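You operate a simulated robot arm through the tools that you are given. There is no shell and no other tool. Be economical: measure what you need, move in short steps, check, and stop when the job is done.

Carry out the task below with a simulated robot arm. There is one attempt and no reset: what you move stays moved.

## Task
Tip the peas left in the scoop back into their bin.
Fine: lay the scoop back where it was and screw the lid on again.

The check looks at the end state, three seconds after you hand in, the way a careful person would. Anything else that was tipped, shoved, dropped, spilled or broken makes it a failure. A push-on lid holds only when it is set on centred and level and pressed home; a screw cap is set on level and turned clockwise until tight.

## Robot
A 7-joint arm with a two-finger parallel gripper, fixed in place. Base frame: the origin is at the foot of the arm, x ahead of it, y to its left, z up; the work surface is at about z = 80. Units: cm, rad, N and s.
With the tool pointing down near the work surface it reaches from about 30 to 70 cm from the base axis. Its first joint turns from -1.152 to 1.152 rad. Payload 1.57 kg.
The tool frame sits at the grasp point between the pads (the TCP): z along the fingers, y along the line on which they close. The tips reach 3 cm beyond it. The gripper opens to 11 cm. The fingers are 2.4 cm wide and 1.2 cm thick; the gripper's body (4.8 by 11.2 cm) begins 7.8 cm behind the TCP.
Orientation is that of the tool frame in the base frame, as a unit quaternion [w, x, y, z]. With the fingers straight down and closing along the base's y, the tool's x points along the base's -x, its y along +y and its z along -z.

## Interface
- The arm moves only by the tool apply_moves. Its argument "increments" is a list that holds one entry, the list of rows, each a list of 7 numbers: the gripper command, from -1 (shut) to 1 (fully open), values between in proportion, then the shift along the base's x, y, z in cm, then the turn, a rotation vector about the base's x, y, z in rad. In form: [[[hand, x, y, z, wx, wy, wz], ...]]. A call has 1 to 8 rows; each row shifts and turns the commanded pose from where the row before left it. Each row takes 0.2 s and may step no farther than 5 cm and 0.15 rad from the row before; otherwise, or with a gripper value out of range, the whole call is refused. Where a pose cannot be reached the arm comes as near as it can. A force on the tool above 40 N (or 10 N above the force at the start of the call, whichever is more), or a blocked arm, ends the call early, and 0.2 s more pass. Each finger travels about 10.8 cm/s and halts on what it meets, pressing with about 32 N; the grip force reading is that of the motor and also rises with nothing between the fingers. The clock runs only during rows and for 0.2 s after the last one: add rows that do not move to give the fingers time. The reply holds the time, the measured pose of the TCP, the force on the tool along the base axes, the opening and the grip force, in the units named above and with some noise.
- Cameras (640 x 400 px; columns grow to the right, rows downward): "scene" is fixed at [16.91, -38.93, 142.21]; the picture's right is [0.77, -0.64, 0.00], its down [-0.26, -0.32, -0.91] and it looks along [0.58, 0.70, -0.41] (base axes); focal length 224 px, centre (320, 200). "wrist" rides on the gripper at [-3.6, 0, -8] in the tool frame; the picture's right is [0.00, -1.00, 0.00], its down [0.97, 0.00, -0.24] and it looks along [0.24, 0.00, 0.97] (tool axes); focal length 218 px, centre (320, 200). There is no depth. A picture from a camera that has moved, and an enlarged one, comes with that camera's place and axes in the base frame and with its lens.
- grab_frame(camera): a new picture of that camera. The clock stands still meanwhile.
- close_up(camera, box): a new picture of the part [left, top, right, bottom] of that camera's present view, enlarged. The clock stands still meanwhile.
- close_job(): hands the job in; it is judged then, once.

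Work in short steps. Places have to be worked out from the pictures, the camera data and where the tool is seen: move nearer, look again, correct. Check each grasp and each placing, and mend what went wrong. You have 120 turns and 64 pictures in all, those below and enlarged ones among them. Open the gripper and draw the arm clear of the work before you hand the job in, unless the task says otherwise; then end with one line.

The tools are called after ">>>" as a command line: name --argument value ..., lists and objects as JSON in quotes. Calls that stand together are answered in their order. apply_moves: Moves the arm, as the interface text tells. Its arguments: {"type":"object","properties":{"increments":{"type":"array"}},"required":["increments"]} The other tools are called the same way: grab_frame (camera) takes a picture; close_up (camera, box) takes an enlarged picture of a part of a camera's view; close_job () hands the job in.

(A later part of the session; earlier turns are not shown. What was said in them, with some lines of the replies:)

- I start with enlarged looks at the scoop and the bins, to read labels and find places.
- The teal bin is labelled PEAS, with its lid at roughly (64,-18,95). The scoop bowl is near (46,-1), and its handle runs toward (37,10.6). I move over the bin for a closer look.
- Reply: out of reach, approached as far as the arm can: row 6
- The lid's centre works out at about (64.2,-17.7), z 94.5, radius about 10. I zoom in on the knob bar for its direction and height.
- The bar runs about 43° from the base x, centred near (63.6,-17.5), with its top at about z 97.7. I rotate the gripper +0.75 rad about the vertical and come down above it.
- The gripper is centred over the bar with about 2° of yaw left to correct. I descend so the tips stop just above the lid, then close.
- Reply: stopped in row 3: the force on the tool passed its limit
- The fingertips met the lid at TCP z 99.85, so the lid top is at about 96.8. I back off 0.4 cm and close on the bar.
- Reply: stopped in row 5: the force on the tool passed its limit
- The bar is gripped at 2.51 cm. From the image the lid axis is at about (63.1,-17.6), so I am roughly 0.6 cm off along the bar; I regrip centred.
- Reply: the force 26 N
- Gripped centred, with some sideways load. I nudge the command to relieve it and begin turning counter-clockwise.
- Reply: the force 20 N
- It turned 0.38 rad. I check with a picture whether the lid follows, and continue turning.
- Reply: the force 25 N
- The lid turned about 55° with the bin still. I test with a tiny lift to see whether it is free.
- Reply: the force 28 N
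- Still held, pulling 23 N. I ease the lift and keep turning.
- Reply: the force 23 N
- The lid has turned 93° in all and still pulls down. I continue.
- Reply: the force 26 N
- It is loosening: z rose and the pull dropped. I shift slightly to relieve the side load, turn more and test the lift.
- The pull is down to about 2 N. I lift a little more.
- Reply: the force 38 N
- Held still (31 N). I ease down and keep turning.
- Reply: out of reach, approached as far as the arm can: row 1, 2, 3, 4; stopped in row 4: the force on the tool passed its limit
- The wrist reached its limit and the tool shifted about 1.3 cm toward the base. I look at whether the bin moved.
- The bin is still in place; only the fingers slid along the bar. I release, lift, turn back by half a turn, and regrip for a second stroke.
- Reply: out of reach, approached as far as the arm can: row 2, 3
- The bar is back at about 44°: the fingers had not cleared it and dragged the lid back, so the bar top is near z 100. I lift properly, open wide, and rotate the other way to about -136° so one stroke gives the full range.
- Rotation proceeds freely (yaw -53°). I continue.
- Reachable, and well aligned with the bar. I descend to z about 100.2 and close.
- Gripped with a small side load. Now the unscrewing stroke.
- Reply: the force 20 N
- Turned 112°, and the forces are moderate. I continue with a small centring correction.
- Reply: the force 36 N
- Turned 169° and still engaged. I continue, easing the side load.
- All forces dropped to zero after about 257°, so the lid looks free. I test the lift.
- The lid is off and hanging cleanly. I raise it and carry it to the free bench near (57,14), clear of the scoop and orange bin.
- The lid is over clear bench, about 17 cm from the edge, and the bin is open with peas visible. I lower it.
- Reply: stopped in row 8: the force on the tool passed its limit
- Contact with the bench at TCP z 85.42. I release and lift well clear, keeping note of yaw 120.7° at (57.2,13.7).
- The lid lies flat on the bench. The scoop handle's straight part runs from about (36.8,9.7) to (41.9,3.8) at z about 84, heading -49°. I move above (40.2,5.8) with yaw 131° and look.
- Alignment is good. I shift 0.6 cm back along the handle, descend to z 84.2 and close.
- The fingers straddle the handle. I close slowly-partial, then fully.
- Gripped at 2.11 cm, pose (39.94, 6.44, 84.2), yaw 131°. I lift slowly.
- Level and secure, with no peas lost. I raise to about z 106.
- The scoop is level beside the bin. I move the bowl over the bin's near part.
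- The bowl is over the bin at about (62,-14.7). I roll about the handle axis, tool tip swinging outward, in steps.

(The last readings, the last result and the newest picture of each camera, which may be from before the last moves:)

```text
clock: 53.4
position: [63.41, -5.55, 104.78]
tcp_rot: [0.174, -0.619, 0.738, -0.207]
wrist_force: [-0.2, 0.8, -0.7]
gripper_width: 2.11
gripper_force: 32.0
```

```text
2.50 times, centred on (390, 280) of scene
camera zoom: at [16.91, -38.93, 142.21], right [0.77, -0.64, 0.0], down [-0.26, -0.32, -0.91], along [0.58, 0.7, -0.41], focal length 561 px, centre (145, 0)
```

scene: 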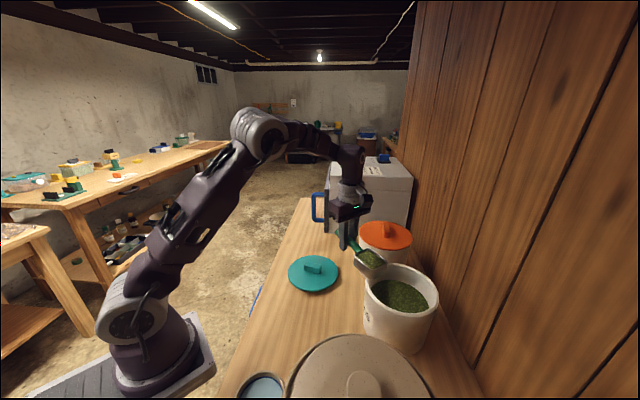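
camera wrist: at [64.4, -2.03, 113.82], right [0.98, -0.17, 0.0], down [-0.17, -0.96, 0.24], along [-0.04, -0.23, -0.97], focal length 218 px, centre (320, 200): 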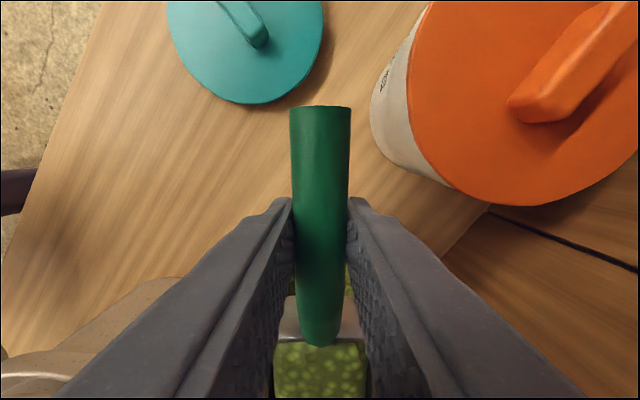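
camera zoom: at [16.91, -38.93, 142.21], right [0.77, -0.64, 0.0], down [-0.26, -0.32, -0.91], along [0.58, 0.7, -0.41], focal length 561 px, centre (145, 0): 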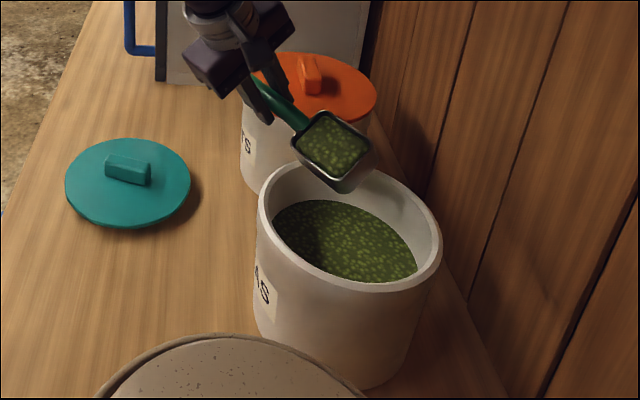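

The roll is in the right direction and peas still hold at 31°. I continue.

>>> apply_moves --increments '[[[-1, 0, 0, 0, -0.022, -0.128, 0], [-1, 0, 0, 0, -0.022, -0.128, 0], [-1, 0, 0, 0, -0.022, -0.128, 0], [-1, 0, 0, 0, -0.022, -0.128, 0], [-1, 0, 0, 0, 0, 0, 0], [-1, 0, 0, 0, 0, 0, 0]]]'

>>> close_up --camera "scene" --box '[310, 200, 470, 360]'

```text
clock: 54.8
position: [63.63, -5.66, 104.61]
tcp_rot: [0.328, -0.554, 0.66, -0.388]
wrist_force: [-0.4, -0.7, -1.2]
gripper_width: 2.08
gripper_force: 32.0
```

```text
2.50 times, centred on (390, 280) of scene
camera zoom: at [16.91, -38.93, 142.21], right [0.77, -0.64, 0.0], down [-0.26, -0.32, -0.91], along [0.58, 0.7, -0.41], focal length 561 px, centre (145, 0)
```

zoom: 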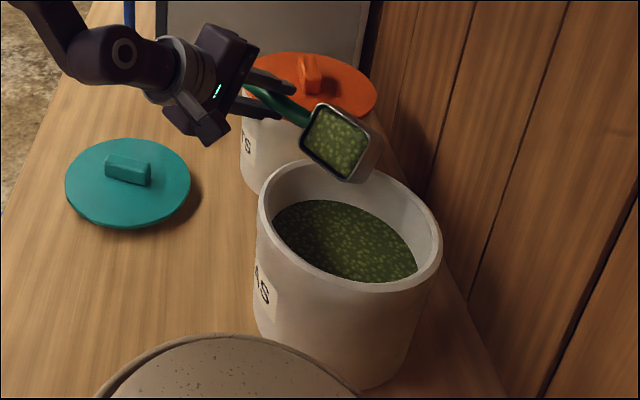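

At 61° they still stay. I continue rolling.

>>> apply_moves --increments '[[[-1, 0, 0, 0, -0.024, -0.138, 0], [-1, 0, 0, 0, -0.024, -0.138, 0], [-1, 0, 0, 0, -0.024, -0.138, 0], [-1, 0, 0, 0, -0.024, -0.138, 0], [-1, 0, 0, 0, 0, 0, 0], [-1, 0, 0, 0, 0, 0, 0]]]'

>>> close_up --camera "scene" --box '[310, 200, 470, 360]'

```text
clock: 56.2
position: [63.61, -5.63, 104.67]
tcp_rot: [-0.468, 0.442, -0.526, 0.556]
wrist_force: [0.2, 0.1, -1.8]
gripper_width: 2.09
gripper_force: 31.9
```

```text
2.50 times, centred on (390, 280) of scene
camera zoom: at [16.91, -38.93, 142.21], right [0.77, -0.64, 0.0], down [-0.26, -0.32, -0.91], along [0.58, 0.7, -0.41], focal length 561 px, centre (145, 0)
```

zoom: 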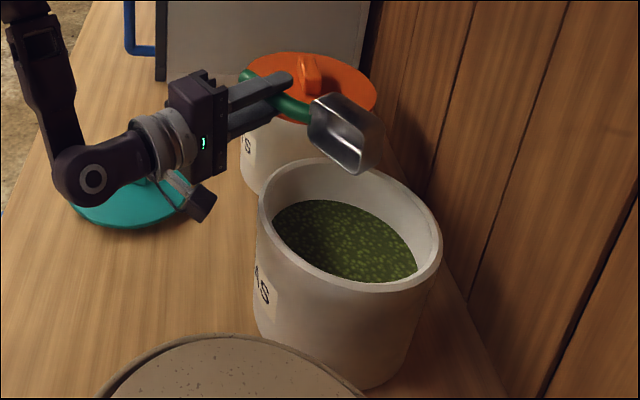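

The bowl is empty at 93°. I roll a little more to shake out any stragglers and inspect.

>>> apply_moves --increments '[[[-1, 0, 0, 0, -0.024, -0.138, 0], [-1, 0, 0, 0, -0.024, -0.138, 0], [-1, 0, 0, 0, -0.024, -0.138, 0], [-1, 0, 0, 0, 0, 0, 0], [-1, 0, 0, 0, 0, 0, 0]]]'

>>> close_up --camera "scene" --box '[350, 220, 450, 320]'

```text
clock: 57.4
position: [63.53, -5.62, 104.72]
tcp_rot: [-0.55, 0.335, -0.399, 0.652]
wrist_force: [-1.1, -0.1, -0.8]
gripper_width: 2.11
gripper_force: 31.9
```

```text
4.00 times, centred on (400, 270) of scene
camera zoom: at [16.91, -38.93, 142.21], right [0.77, -0.64, 0.0], down [-0.26, -0.32, -0.91], along [0.58, 0.7, -0.41], focal length 898 px, centre (0, -80)
```

zoom: 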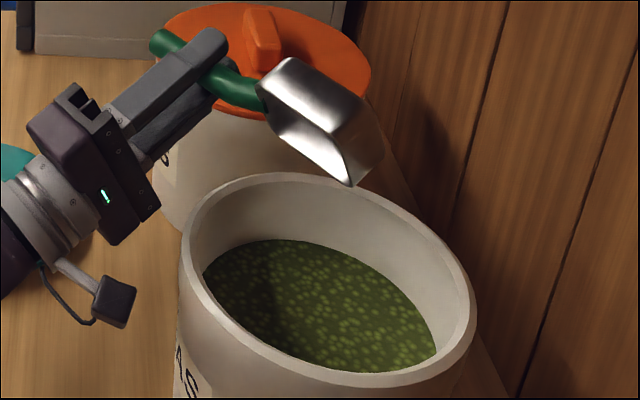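

Empty and no spill visible. I roll back to level.

>>> apply_moves --increments '[[[-1, 0, 0, 0.1, 0.0254, 0.144, 0], [-1, 0, 0, 0.1, 0.0254, 0.144, 0], [-1, 0, 0, 0.1, 0.0254, 0.144, 0], [-1, 0, 0, 0.1, 0.0254, 0.144, 0], [-1, 0, 0, 0.1, 0.0254, 0.144, 0], [-1, 0, 0, 0.1, 0.0254, 0.144, 0], [-1, 0, 0, 0, 0.0254, 0.144, 0]]]'

>>> apply_moves --increments '[[[-1, 0, 0, 0.1, 0.0254, 0.144, 0], [-1, 0, 0, 0.1, 0.0254, 0.144, 0], [-1, 0, 0, 0, 0.0254, 0.144, 0], [-1, 0, 0, 0, 0.0254, 0.144, 0], [-1, 0, 0, 0, 0.0254, 0.144, 0], [-1, 0, 0, 0, 0.0254, 0.144, 0], [-1, 0, 0, 0, 0.0254, 0.144, 0], [-1, 0, 0, 0, 0, 0, 0]]]'

```text
clock: 59.0
position: [63.61, -5.62, 105.38]
tcp_rot: [0.316, -0.561, 0.669, -0.372]
wrist_force: [-0.6, -0.3, -0.6]
gripper_width: 2.1
gripper_force: 32.1
```

```text
clock: 60.8
position: [63.58, -5.61, 105.6]
tcp_rot: [0.0, -0.641, 0.767, 0.002]
wrist_force: [-0.5, 0.4, -1.5]
gripper_width: 2.1
gripper_force: 31.9
```

Level again. I carry the empty scoop back above its old place, restoring yaw 131°.

>>> apply_moves --increments '[[[-1, -2.6, 1.3, 0, 0, 0, 0.05], [-1, -3.5, 1.8, 0, 0, 0, 0.12], [-1, -3.5, 1.8, 0, 0, 0, 0.14], [-1, -3.5, 1.8, 0, 0, 0, 0.14], [-1, -3.5, 1.8, 0, 0, 0, 0.14], [-1, -3.5, 1.8, 0, 0, 0, 0.14], [-1, -3.54, 1.75, 0, 0, 0, 0.165], [-1, 0, 0, 0, 0, 0, 0]]]'

```text
refused: row 7 steps farther than a row can; nothing moved
```

One row exceeded the turn limit; I resend it with the turn spread out.

>>> apply_moves --increments '[[[-1, -2.6, 1.3, 0, 0, 0, 0.075], [-1, -3.5, 1.8, 0, 0, 0, 0.12], [-1, -3.5, 1.8, 0, 0, 0, 0.14], [-1, -3.5, 1.8, 0, 0, 0, 0.14], [-1, -3.5, 1.8, 0, 0, 0, 0.14], [-1, -3.5, 1.8, 0, 0, 0, 0.14], [-1, -3.54, 1.75, 0, 0, 0, 0.14], [-1, 0, 0, 0, 0, 0, 0]]]'

>>> apply_moves --increments '[[[-1, 0, 0, -4, 0, 0, 0], [-1, 0, 0, -4.5, 0, 0, 0], [-1, 0, 0, -4.5, 0, 0, 0], [-1, 0, 0, -3.5, 0, 0, 0], [-1, 0, 0, -2, 0, 0, 0], [-1, 0, 0, 0, 0, 0, 0]]]'

>>> close_up --camera "scene" --box '[230, 220, 370, 350]'

```text
clock: 62.6
position: [39.95, 6.49, 105.51]
tcp_rot: [0.001, 0.91, -0.414, -0.002]
wrist_force: [0.1, -0.5, -1.1]
gripper_width: 2.07
gripper_force: 32.2
```

```text
clock: 64.0
position: [39.97, 6.22, 87.0]
tcp_rot: [0.0, 0.91, -0.414, -0.002]
wrist_force: [-0.1, -0.7, -1.6]
gripper_width: 2.11
gripper_force: 31.7
```

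```text
3.08 times, centred on (300, 285) of scene
camera zoom: at [16.91, -38.93, 142.21], right [0.77, -0.64, 0.0], down [-0.26, -0.32, -0.91], along [0.58, 0.7, -0.41], focal length 691 px, centre (382, -62)
```

zoom: 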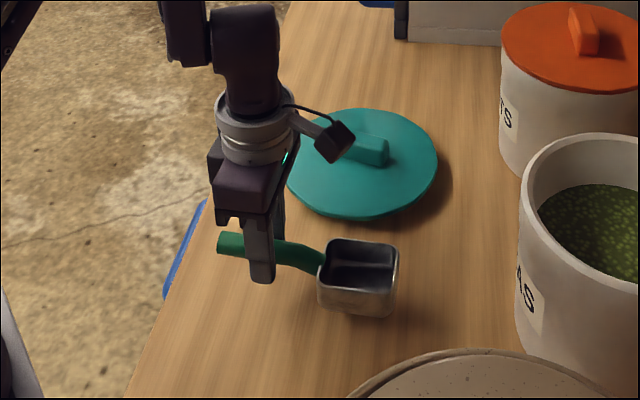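

The scoop is empty and above its spot. I lower it to the bench gently.

>>> apply_moves --increments '[[[-1, 0, 0.05, -1.5, 0, 0, 0], [-1, 0, 0, -0.7, 0, 0, 0], [-1, 0, 0, -0.35, 0, 0, 0], [-1, 0, 0, -0.2, 0, 0, 0], [-1, 0, 0, 0, 0, 0, 0]]]'

>>> close_up --camera "scene" --box '[245, 280, 345, 345]'

```text
clock: 65.2
position: [39.91, 6.47, 84.29]
tcp_rot: [0.0, 0.91, -0.415, -0.001]
wrist_force: [-4.4, 1.1, 14.4]
gripper_width: 2.08
gripper_force: 31.4
```

```text
6.15 times, centred on (295, 312) of scene
camera zoom: at [16.88, -38.93, 142.22], right [0.77, -0.64, 0.0], down [-0.26, -0.32, -0.91], along [0.58, 0.7, -0.41], focal length 1382 px, centre (474, -492)
```

zoom: 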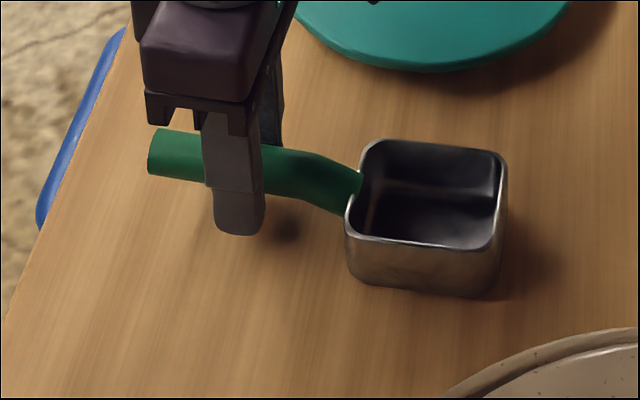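

It is in contact and matches its original image position. I ease up slightly, open, and lift.

>>> apply_moves --increments '[[[-1, 0, 0, 0.1, 0, 0, 0], [-0.5, 0, 0, 0, 0, 0, 0], [0, 0, 0, 0, 0, 0, 0], [0, 0, 0, 0, 0, 0, 0], [0, 0, 0, 2, 0, 0, 0], [0, 0, 0, 4, 0, 0, 0], [0, 0, 0, 4.5, 0, 0, 0], [0, 0, 0, 4.5, 0, 0, 0]]]'

>>> close_up --camera "scene" --box '[245, 280, 345, 345]'

```text
clock: 67.0
position: [39.87, 6.41, 99.59]
tcp_rot: [0.001, 0.91, -0.414, -0.002]
wrist_force: [0.3, 0.6, 0.5]
gripper_width: 5.49
gripper_force: 0.1
```

```text
6.15 times, centred on (295, 312) of scene
camera zoom: at [16.91, -38.93, 142.21], right [0.77, -0.64, 0.0], down [-0.26, -0.32, -0.91], along [0.58, 0.7, -0.41], focal length 1382 px, centre (474, -492)
```

zoom: 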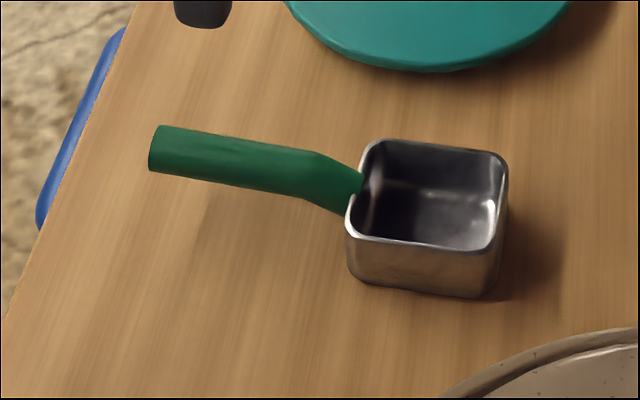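

The scoop lies as before, empty. I return above the lid at (57.1,13.8), yaw 120.7°.

>>> apply_moves --increments '[[[0, 3.45, 1.47, 0, 0, 0, -0.06], [0, 3.45, 1.47, 0, 0, 0, -0.06], [0, 3.45, 1.47, 0, 0, 0, -0.06], [0, 3.45, 1.47, 0, 0, 0, 0], [0, 3.45, 1.47, -1, 0, 0, 0], [0, 0, 0, -2, 0, 0, 0], [0, 0, 0, 0, 0, 0, 0]]]'

>>> grab_frame --camera "wrist"

```text
clock: 68.6
position: [57.38, 14.01, 96.43]
tcp_rot: [-0.001, 0.869, -0.494, -0.002]
wrist_force: [-0.6, 0.0, -0.1]
gripper_width: 5.54
gripper_force: 0.1
```

```text
22 pictures are left
camera wrist: at [55.62, 17.04, 104.59], right [0.86, 0.51, 0.0], down [0.5, -0.83, 0.24], along [0.12, -0.2, -0.97], focal length 218 px, centre (320, 200)
```

wrist: 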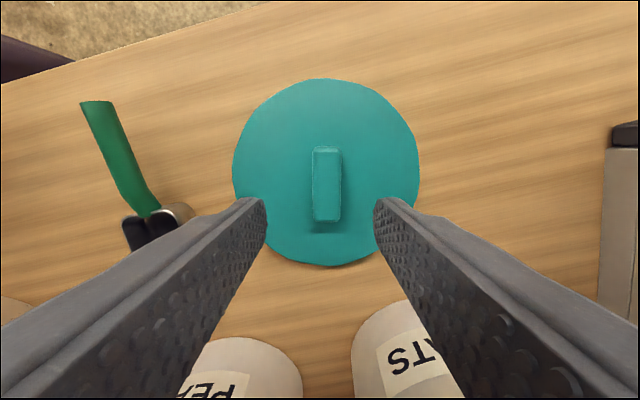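

The bar is aligned but about 0.5 cm to the image's right. I correct by that, descend to z 85.6 and grip.

>>> apply_moves --increments '[[[0, 0.43, 0.25, -4, 0, 0, 0], [0, 0, 0, -4, 0, 0, 0], [0, 0, 0, -2, 0, 0, 0], [0, 0, 0, -0.9, 0, 0, 0], [0, 0, 0, 0, 0, 0, 0]]]'

>>> grab_frame --camera "wrist"

```text
clock: 69.8
position: [57.64, 14.06, 85.37]
tcp_rot: [0.001, 0.869, -0.495, -0.002]
wrist_force: [0.5, -0.9, -0.2]
gripper_width: 5.51
gripper_force: 0.1
```

```text
21 pictures are left
camera wrist: at [55.94, 17.21, 93.64], right [0.86, 0.51, 0.0], down [0.5, -0.83, 0.24], along [0.12, -0.2, -0.97], focal length 218 px, centre (320, 200)
```

wrist: 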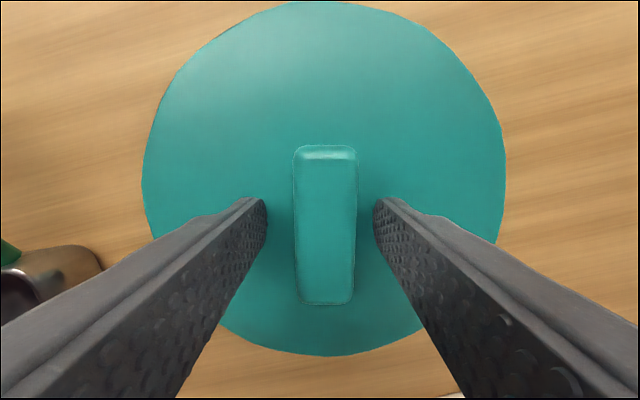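

Centred within 0.2 cm. I make a tiny correction and close.

>>> apply_moves --increments '[[[0, 0.13, 0.08, 0.1, 0, 0, 0], [-0.4, 0, 0, 0, 0, 0, 0], [-0.7, 0, 0, 0, 0, 0, 0], [-1, 0, 0, 0, 0, 0, 0], [-1, 0, 0, 0, 0, 0, 0]]]'

>>> apply_moves --increments '[[[-1, 0, 0, 1, 0, 0, 0], [-1, 0, 0, 3, 0, 0, 0], [-1, 0, 0, 4.5, 0, 0, 0], [-1, 0, 0, 4.5, 0, 0, 0], [-1, 0, 0, 4.5, 0, 0, 0], [-1, 0, 0, 2.8, 0, 0, 0], [-1, 0, 0, 0, 0, 0, 0]]]'

>>> grab_frame --camera "wrist"

```text
clock: 71.0
position: [57.72, 14.16, 85.69]
tcp_rot: [0.0, 0.869, -0.495, -0.001]
wrist_force: [0.7, 0.3, 0.7]
gripper_width: 2.51
gripper_force: 32.0
```

```text
clock: 72.6
position: [57.65, 14.05, 105.9]
tcp_rot: [-0.001, 0.869, -0.494, -0.002]
wrist_force: [0.4, 0.4, -0.8]
gripper_width: 2.53
gripper_force: 32.6
```

```text
20 pictures are left
camera wrist: at [56.01, 17.25, 114.07], right [0.86, 0.51, 0.0], down [0.5, -0.83, 0.24], along [0.12, -0.2, -0.97], focal length 218 px, centre (320, 200)
```

wrist: 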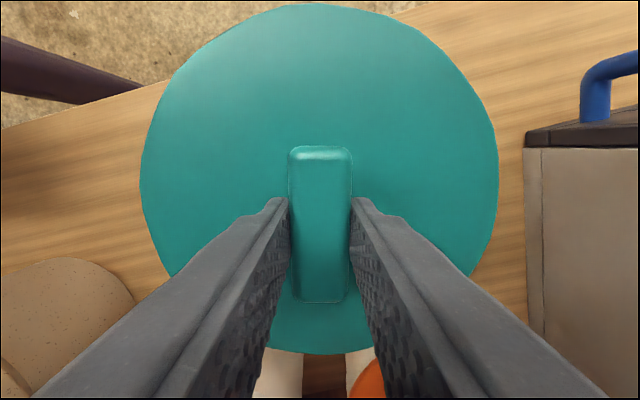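

The lid is gripped squarely, centred on the tool. I carry it back over the bin along the earlier path.

>>> apply_moves --increments '[[[-1, 0.656, -3.96, 0, 0, 0, 0], [-1, 0.656, -3.96, 0, 0, 0, 0], [-1, 0.656, -3.96, 0, 0, 0, 0], [-1, 0.656, -3.96, 0, 0, 0, 0], [-1, 0.656, -3.96, 0, 0, 0, 0], [-1, 0.656, -3.96, 0, 0, 0, 0], [-1, 0.656, -3.96, 0, 0, 0, 0], [-1, 0.656, -3.96, 0, 0, 0, 0]]]'

>>> apply_moves --increments '[[[-1, 0, 0, -1.2, 0, 0, 0], [-1, 0, 0, -1.2, 0, 0, 0], [-1, 0, 0, 0, 0, 0, 0]]]'

>>> close_up --camera "scene" --box '[345, 220, 455, 330]'

```text
clock: 74.4
position: [63.01, -17.55, 105.89]
tcp_rot: [0.0, 0.87, -0.494, -0.002]
wrist_force: [0.1, -0.4, 0.2]
gripper_width: 2.51
gripper_force: 31.9
```

```text
clock: 75.2
position: [62.98, -17.55, 103.43]
tcp_rot: [0.0, 0.87, -0.494, -0.002]
wrist_force: [-0.2, -0.4, 0.2]
gripper_width: 2.51
gripper_force: 32.7
```

```text
3.64 times, centred on (400, 275) of scene
camera zoom: at [16.91, -38.93, 142.21], right [0.77, -0.64, 0.0], down [-0.26, -0.32, -0.91], along [0.58, 0.7, -0.41], focal length 816 px, centre (29, -73)
```

zoom: 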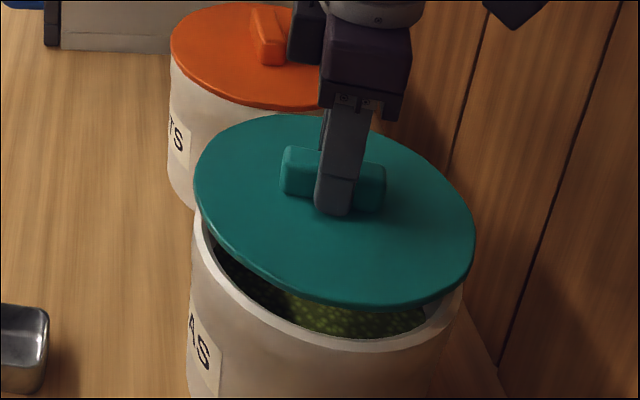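

Aligned above the bin. I shift a hair (-0.1,-0.05) and lower in small steps until contact.

>>> apply_moves --increments '[[[-1, -0.08, -0.05, -1, 0, 0, 0], [-1, 0, 0, -0.6, 0, 0, 0], [-1, 0, 0, -0.3, 0, 0, 0], [-1, 0, 0, -0.2, 0, 0, 0], [-1, 0, 0, 0, 0, 0, 0]]]'

>>> close_up --camera "scene" --box '[345, 220, 455, 330]'

```text
clock: 76.4
position: [62.89, -17.57, 101.17]
tcp_rot: [0.0, 0.869, -0.495, -0.002]
wrist_force: [-0.1, 0.0, -0.8]
gripper_width: 2.53
gripper_force: 31.9
```

```text
3.64 times, centred on (400, 275) of scene
camera zoom: at [16.91, -38.93, 142.21], right [0.77, -0.64, 0.0], down [-0.26, -0.32, -0.91], along [0.58, 0.7, -0.41], focal length 816 px, centre (29, -73)
```

zoom: 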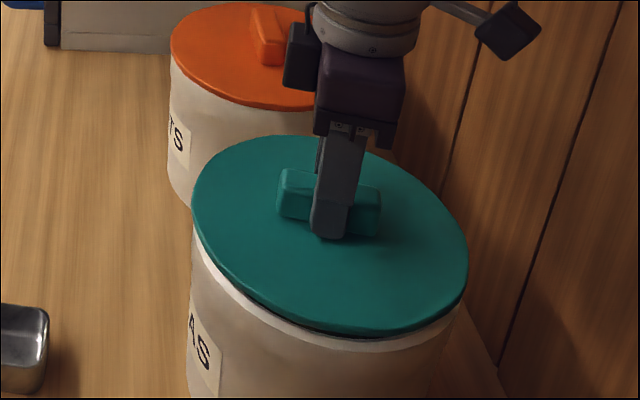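

The gap is nearly closed and centred. I continue lowering until I feel contact.

>>> apply_moves --increments '[[[-1, 0, 0, -0.15, 0, 0, 0], [-1, 0, 0, -0.15, 0, 0, 0], [-1, 0, 0, -0.1, 0, 0, 0]]]'

```text
clock: 77.2
position: [62.93, -17.59, 100.93]
tcp_rot: [0.0, 0.869, -0.495, -0.002]
wrist_force: [0.4, 0.6, -1.1]
gripper_width: 2.5
gripper_force: 32.1
```

No contact yet; I keep lowering.

>>> apply_moves --increments '[[[-1, 0, 0, -0.15, 0, 0, 0], [-1, 0, 0, -0.1, 0, 0, 0], [-1, 0, 0, 0, 0, 0, 0]]]'

```text
clock: 78.0
position: [62.91, -17.49, 100.79]
tcp_rot: [0.0, 0.869, -0.495, -0.002]
wrist_force: [0.6, -0.2, -2.0]
gripper_width: 2.52
gripper_force: 32.2
```

Still free. I go lower.

>>> apply_moves --increments '[[[-1, 0, 0, -0.15, 0, 0, 0], [-1, 0, 0, -0.15, 0, 0, 0], [-1, 0, 0, 0, 0, 0, 0]]]'

>>> close_up --camera "scene" --box '[345, 220, 455, 330]'

```text
clock: 78.8
position: [62.92, -17.65, 100.44]
tcp_rot: [-0.001, 0.869, -0.495, -0.002]
wrist_force: [0.0, 0.9, -1.6]
gripper_width: 2.48
gripper_force: 32.3
```

```text
3.64 times, centred on (400, 275) of scene
camera zoom: at [16.91, -38.93, 142.21], right [0.77, -0.64, 0.0], down [-0.26, -0.32, -0.91], along [0.58, 0.7, -0.41], focal length 816 px, centre (29, -73)
```

zoom: 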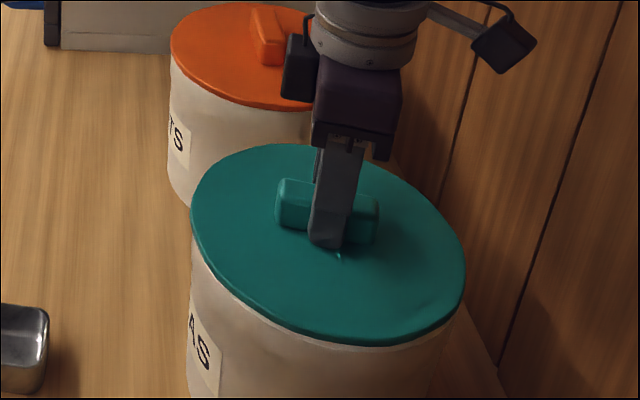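

Still no upward force. I keep lowering until contact.

>>> apply_moves --increments '[[[-1, 0, 0, -0.12, 0, 0, 0], [-1, 0, 0, -0.12, 0, 0, 0], [-1, 0, 0, 0, 0, 0, 0]]]'

```text
clock: 79.6
position: [63.04, -17.73, 100.28]
tcp_rot: [0.001, 0.869, -0.495, 0.0]
wrist_force: [4.2, -11.5, 4.3]
gripper_width: 2.53
gripper_force: 32.5
```

Contact: slight upward force plus a sideways one. I centre by (+0.08,-0.1) and start turning clockwise with a slight downward follow.

>>> apply_moves --increments '[[[-1, 0.08, -0.1, 0, 0, 0, 0], [-1, 0, 0, -0.02, 0, 0, -0.14], [-1, 0, 0, -0.02, 0, 0, -0.14], [-1, 0, 0, -0.02, 0, 0, -0.14], [-1, 0, 0, -0.02, 0, 0, -0.14], [-1, 0, 0, -0.02, 0, 0, -0.14]]]'

```text
clock: 81.0
position: [62.98, -17.77, 100.11]
tcp_rot: [0.0, -0.646, 0.764, 0.001]
wrist_force: [-13.8, -12.2, 16.5]
gripper_width: 2.52
gripper_force: 32.0
```

Upward reaction 16 N, as expected when threads take. I continue turning.

>>> apply_moves --increments '[[[-1, -0.05, -0.05, 0, 0, 0, -0.14], [-1, 0, 0, -0.01, 0, 0, -0.14], [-1, 0, 0, -0.01, 0, 0, -0.14], [-1, 0, 0, -0.01, 0, 0, -0.14], [-1, 0, 0, -0.01, 0, 0, -0.14], [-1, 0, 0, -0.01, 0, 0, -0.14]]]'

>>> close_up --camera "scene" --box '[345, 220, 455, 330]'

```text
clock: 82.4
position: [62.92, -17.81, 100.14]
tcp_rot: [0.002, -0.279, 0.96, 0.002]
wrist_force: [-21.0, -5.5, 20.6]
gripper_width: 2.53
gripper_force: 32.3
```

```text
3.64 times, centred on (400, 275) of scene
camera zoom: at [16.81, -38.94, 142.22], right [0.77, -0.64, 0.0], down [-0.26, -0.31, -0.91], along [0.58, 0.7, -0.41], focal length 816 px, centre (29, -73)
```

zoom: 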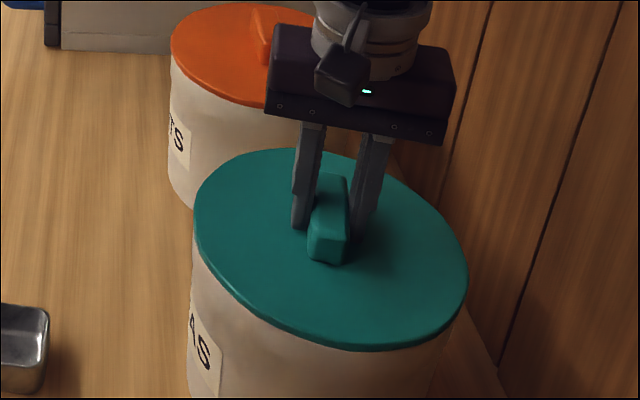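

Level and turning, now at yaw 32°. I relieve the side load and continue.

>>> apply_moves --increments '[[[-1, -0.1, 0, 0, 0, 0, -0.14], [-1, 0, 0, 0, 0, 0, -0.14], [-1, 0, 0, 0, 0, 0, -0.14], [-1, 0, 0, 0, 0, 0, -0.14], [-1, 0, 0, 0, 0, 0, -0.14], [-1, 0, 0, 0, 0, 0, -0.14]]]'

```text
clock: 83.8
position: [62.95, -17.77, 100.08]
tcp_rot: [0.003, 0.136, 0.991, 0.002]
wrist_force: [-10.1, 2.8, 15.4]
gripper_width: 2.5
gripper_force: 32.4
```

Yaw -16°, with the upward force dropping as it threads down. I continue.

>>> apply_moves --increments '[[[-1, -0.05, 0, 0, 0, 0, -0.14], [-1, 0, 0, -0.02, 0, 0, -0.14], [-1, 0, 0, 0, 0, 0, -0.14], [-1, 0, 0, -0.02, 0, 0, -0.14], [-1, 0, 0, 0, 0, 0, -0.14], [-1, 0, 0, 0, 0, 0, -0.14], [-1, 0, 0, 0, 0, 0, -0.14]]]'

```text
clock: 85.4
position: [63.0, -17.63, 99.97]
tcp_rot: [0.002, 0.585, 0.811, 0.001]
wrist_force: [7.2, 11.5, 4.5]
gripper_width: 3.05
gripper_force: 32.2
```

The width grew to 3.05, so the bar is skewing in the fingers, meaning resistance. I look before turning further.

>>> grab_frame --camera "wrist"

>>> close_up --camera "scene" --box '[345, 220, 455, 330]'

```text
15 pictures are left
camera wrist: at [64.13, -20.94, 108.13], right [-0.95, -0.31, 0.0], down [-0.31, 0.92, 0.24], along [-0.07, 0.23, -0.97], focal length 218 px, centre (320, 200)
```

wrist: 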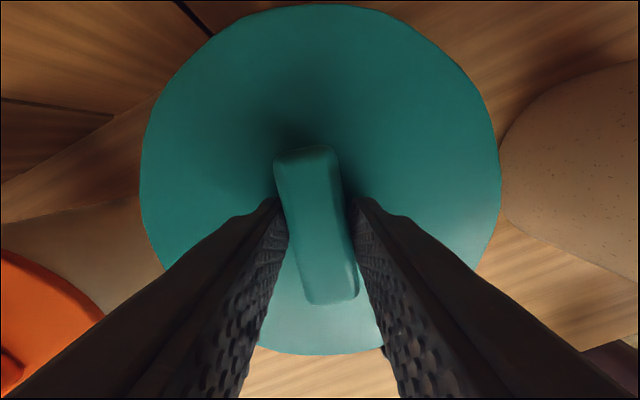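

```text
3.64 times, centred on (400, 275) of scene
camera zoom: at [16.92, -38.9, 142.22], right [0.77, -0.64, 0.0], down [-0.26, -0.32, -0.91], along [0.58, 0.7, -0.41], focal length 816 px, centre (29, -73)
```

zoom: 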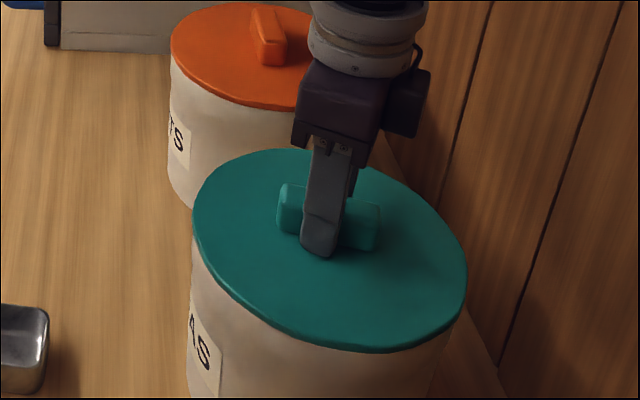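

The bar lags the fingers by about 14°, so the lid stopped at about -58°, after about 180° of turn, and its height matches the original. I regrip aligned and test the tightness with a small extra turn.

>>> apply_moves --increments '[[[-0.3, 0, 0, 0.1, 0, 0, 0], [-0.3, 0, 0, 0.1, 0, 0, 0.12], [-0.3, 0, 0, 0, 0, 0, 0.12], [-0.3, 0, 0, 0, 0, 0, 0], [-1, 0, 0, 0, 0, 0, 0], [-1, 0, 0, 0, 0, 0, 0], [-1, 0, 0, 0, 0, 0, 0]]]'

>>> apply_moves --increments '[[[-1, 0, 0, 0, 0, 0, -0.08], [-1, 0, 0, 0, 0, 0, -0.08], [-1, 0, 0, 0, 0, 0, -0.08], [-1, 0, 0, 0, 0, 0, 0]]]'

>>> grab_frame --camera "wrist"

```text
clock: 87.0
position: [62.94, -17.66, 100.19]
tcp_rot: [0.002, 0.484, 0.875, 0.001]
wrist_force: [11.4, 4.6, -0.9]
gripper_width: 2.54
gripper_force: 32.3
```

```text
clock: 88.0
position: [62.95, -17.62, 100.15]
tcp_rot: [0.002, 0.585, 0.811, 0.001]
wrist_force: [8.9, 15.0, -0.1]
gripper_width: 3.02
gripper_force: 32.2
```

```text
13 pictures are left
camera wrist: at [64.13, -20.95, 108.36], right [-0.95, -0.31, 0.0], down [-0.3, 0.92, 0.24], along [-0.07, 0.23, -0.97], focal length 218 px, centre (320, 200)
```

wrist: 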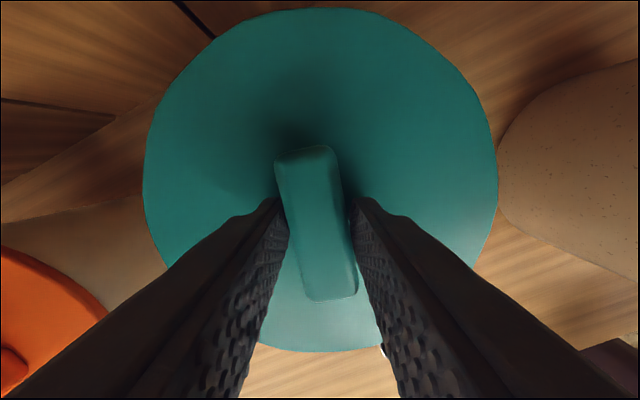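

The lid held firm against the turn, so it is tight. A brief pull test confirms whether the threads hold.

>>> apply_moves --increments '[[[-1, 0, 0, 0.1, 0, 0, 0], [-1, 0, 0, 0.1, 0, 0, 0], [-1, 0, 0, 0, 0, 0, 0]]]'

```text
clock: 88.8
position: [62.84, -17.7, 100.23]
tcp_rot: [0.0, 0.586, 0.81, 0.0]
wrist_force: [11.5, 16.5, -28.1]
gripper_width: 3.06
gripper_force: 32.2
```

Held against 28 N. I relax, open wide, lift straight up without turning, and draw back.

>>> apply_moves --increments '[[[-1, 0, 0, -0.15, 0, 0, 0], [0, 0, 0, 0, 0, 0, 0], [0.3, 0, 0, 0, 0, 0, 0], [0.3, 0, 0, 0.5, 0, 0, 0], [0.3, 0, 0, 2, 0, 0, 0], [0.3, 0, 0, 3, 0, 0, 0], [0.3, 0, 0, 0, 0, 0, 0]]]'

>>> apply_moves --increments '[[[0.3, -3, 1, 2, 0, 0, 0], [0.3, -4, 1, 2, 0, 0, 0], [0.3, -4, 1, 2, 0, 0, 0], [0.3, -4, 1, 2, 0, 0, 0], [0.3, -4, 1, 2, 0, 0, 0], [0.3, -4, 1, 2, 0, 0, 0], [0.3, 0, 0, 0, 0, 0, 0]]]'

>>> grab_frame --camera "scene"

>>> close_up --camera "scene" --box '[220, 200, 460, 350]'

>>> grab_frame --camera "wrist"

```text
clock: 90.4
position: [62.81, -17.8, 105.76]
tcp_rot: [0.002, 0.586, 0.811, -0.001]
wrist_force: [-0.3, 0.3, 0.0]
gripper_width: 7.16
gripper_force: 0.1
```

```text
clock: 92.0
position: [39.83, -11.74, 117.78]
tcp_rot: [0.002, 0.585, 0.811, 0.0]
wrist_force: [0.2, 0.5, 0.4]
gripper_width: 7.15
gripper_force: 0.0
```

```text
12 pictures are left
```

scene: 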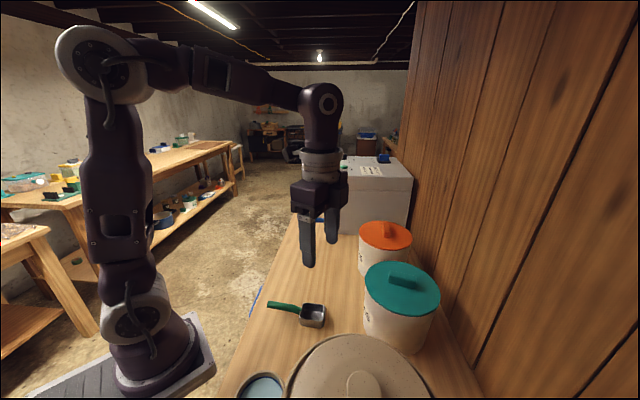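

```text
2.67 times, centred on (340, 275) of scene
camera zoom: at [16.9, -38.93, 142.21], right [0.77, -0.64, 0.0], down [-0.26, -0.32, -0.91], along [0.58, 0.7, -0.41], focal length 599 px, centre (267, 0)
```

zoom: 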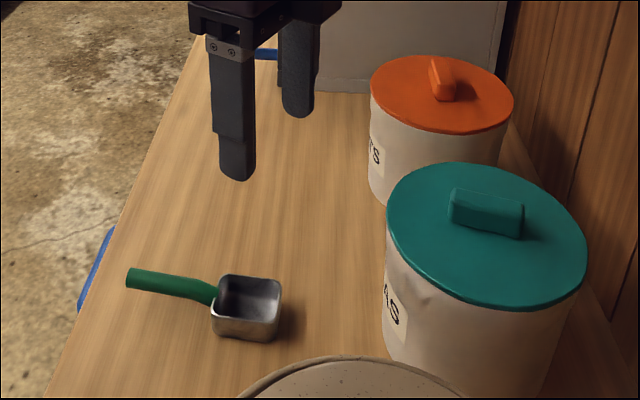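

```text
10 pictures are left
camera wrist: at [41.07, -15.07, 125.93], right [-0.95, -0.31, 0.0], down [-0.3, 0.92, 0.24], along [-0.07, 0.23, -0.97], focal length 218 px, centre (320, 200)
```

wrist: 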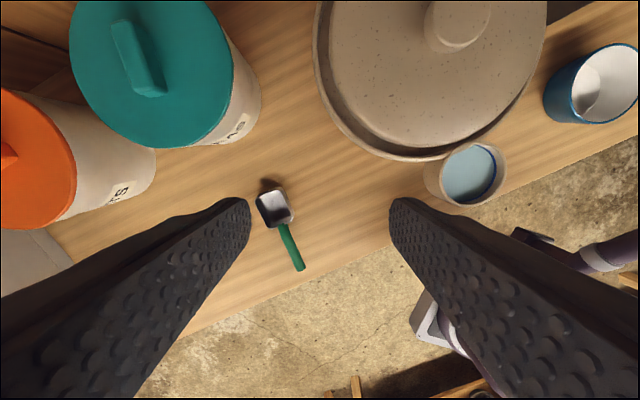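

The lid sits level in its original place, the scoop is empty where it was, and the bench is clean. The arm is clear, so I hand in.

>>> close_job

```text
The job is handed in.
```

The peas are back in their bin, the scoop lies empty where it was, and the lid is screwed on tight; in the last pictures nothing else was spilled or moved.
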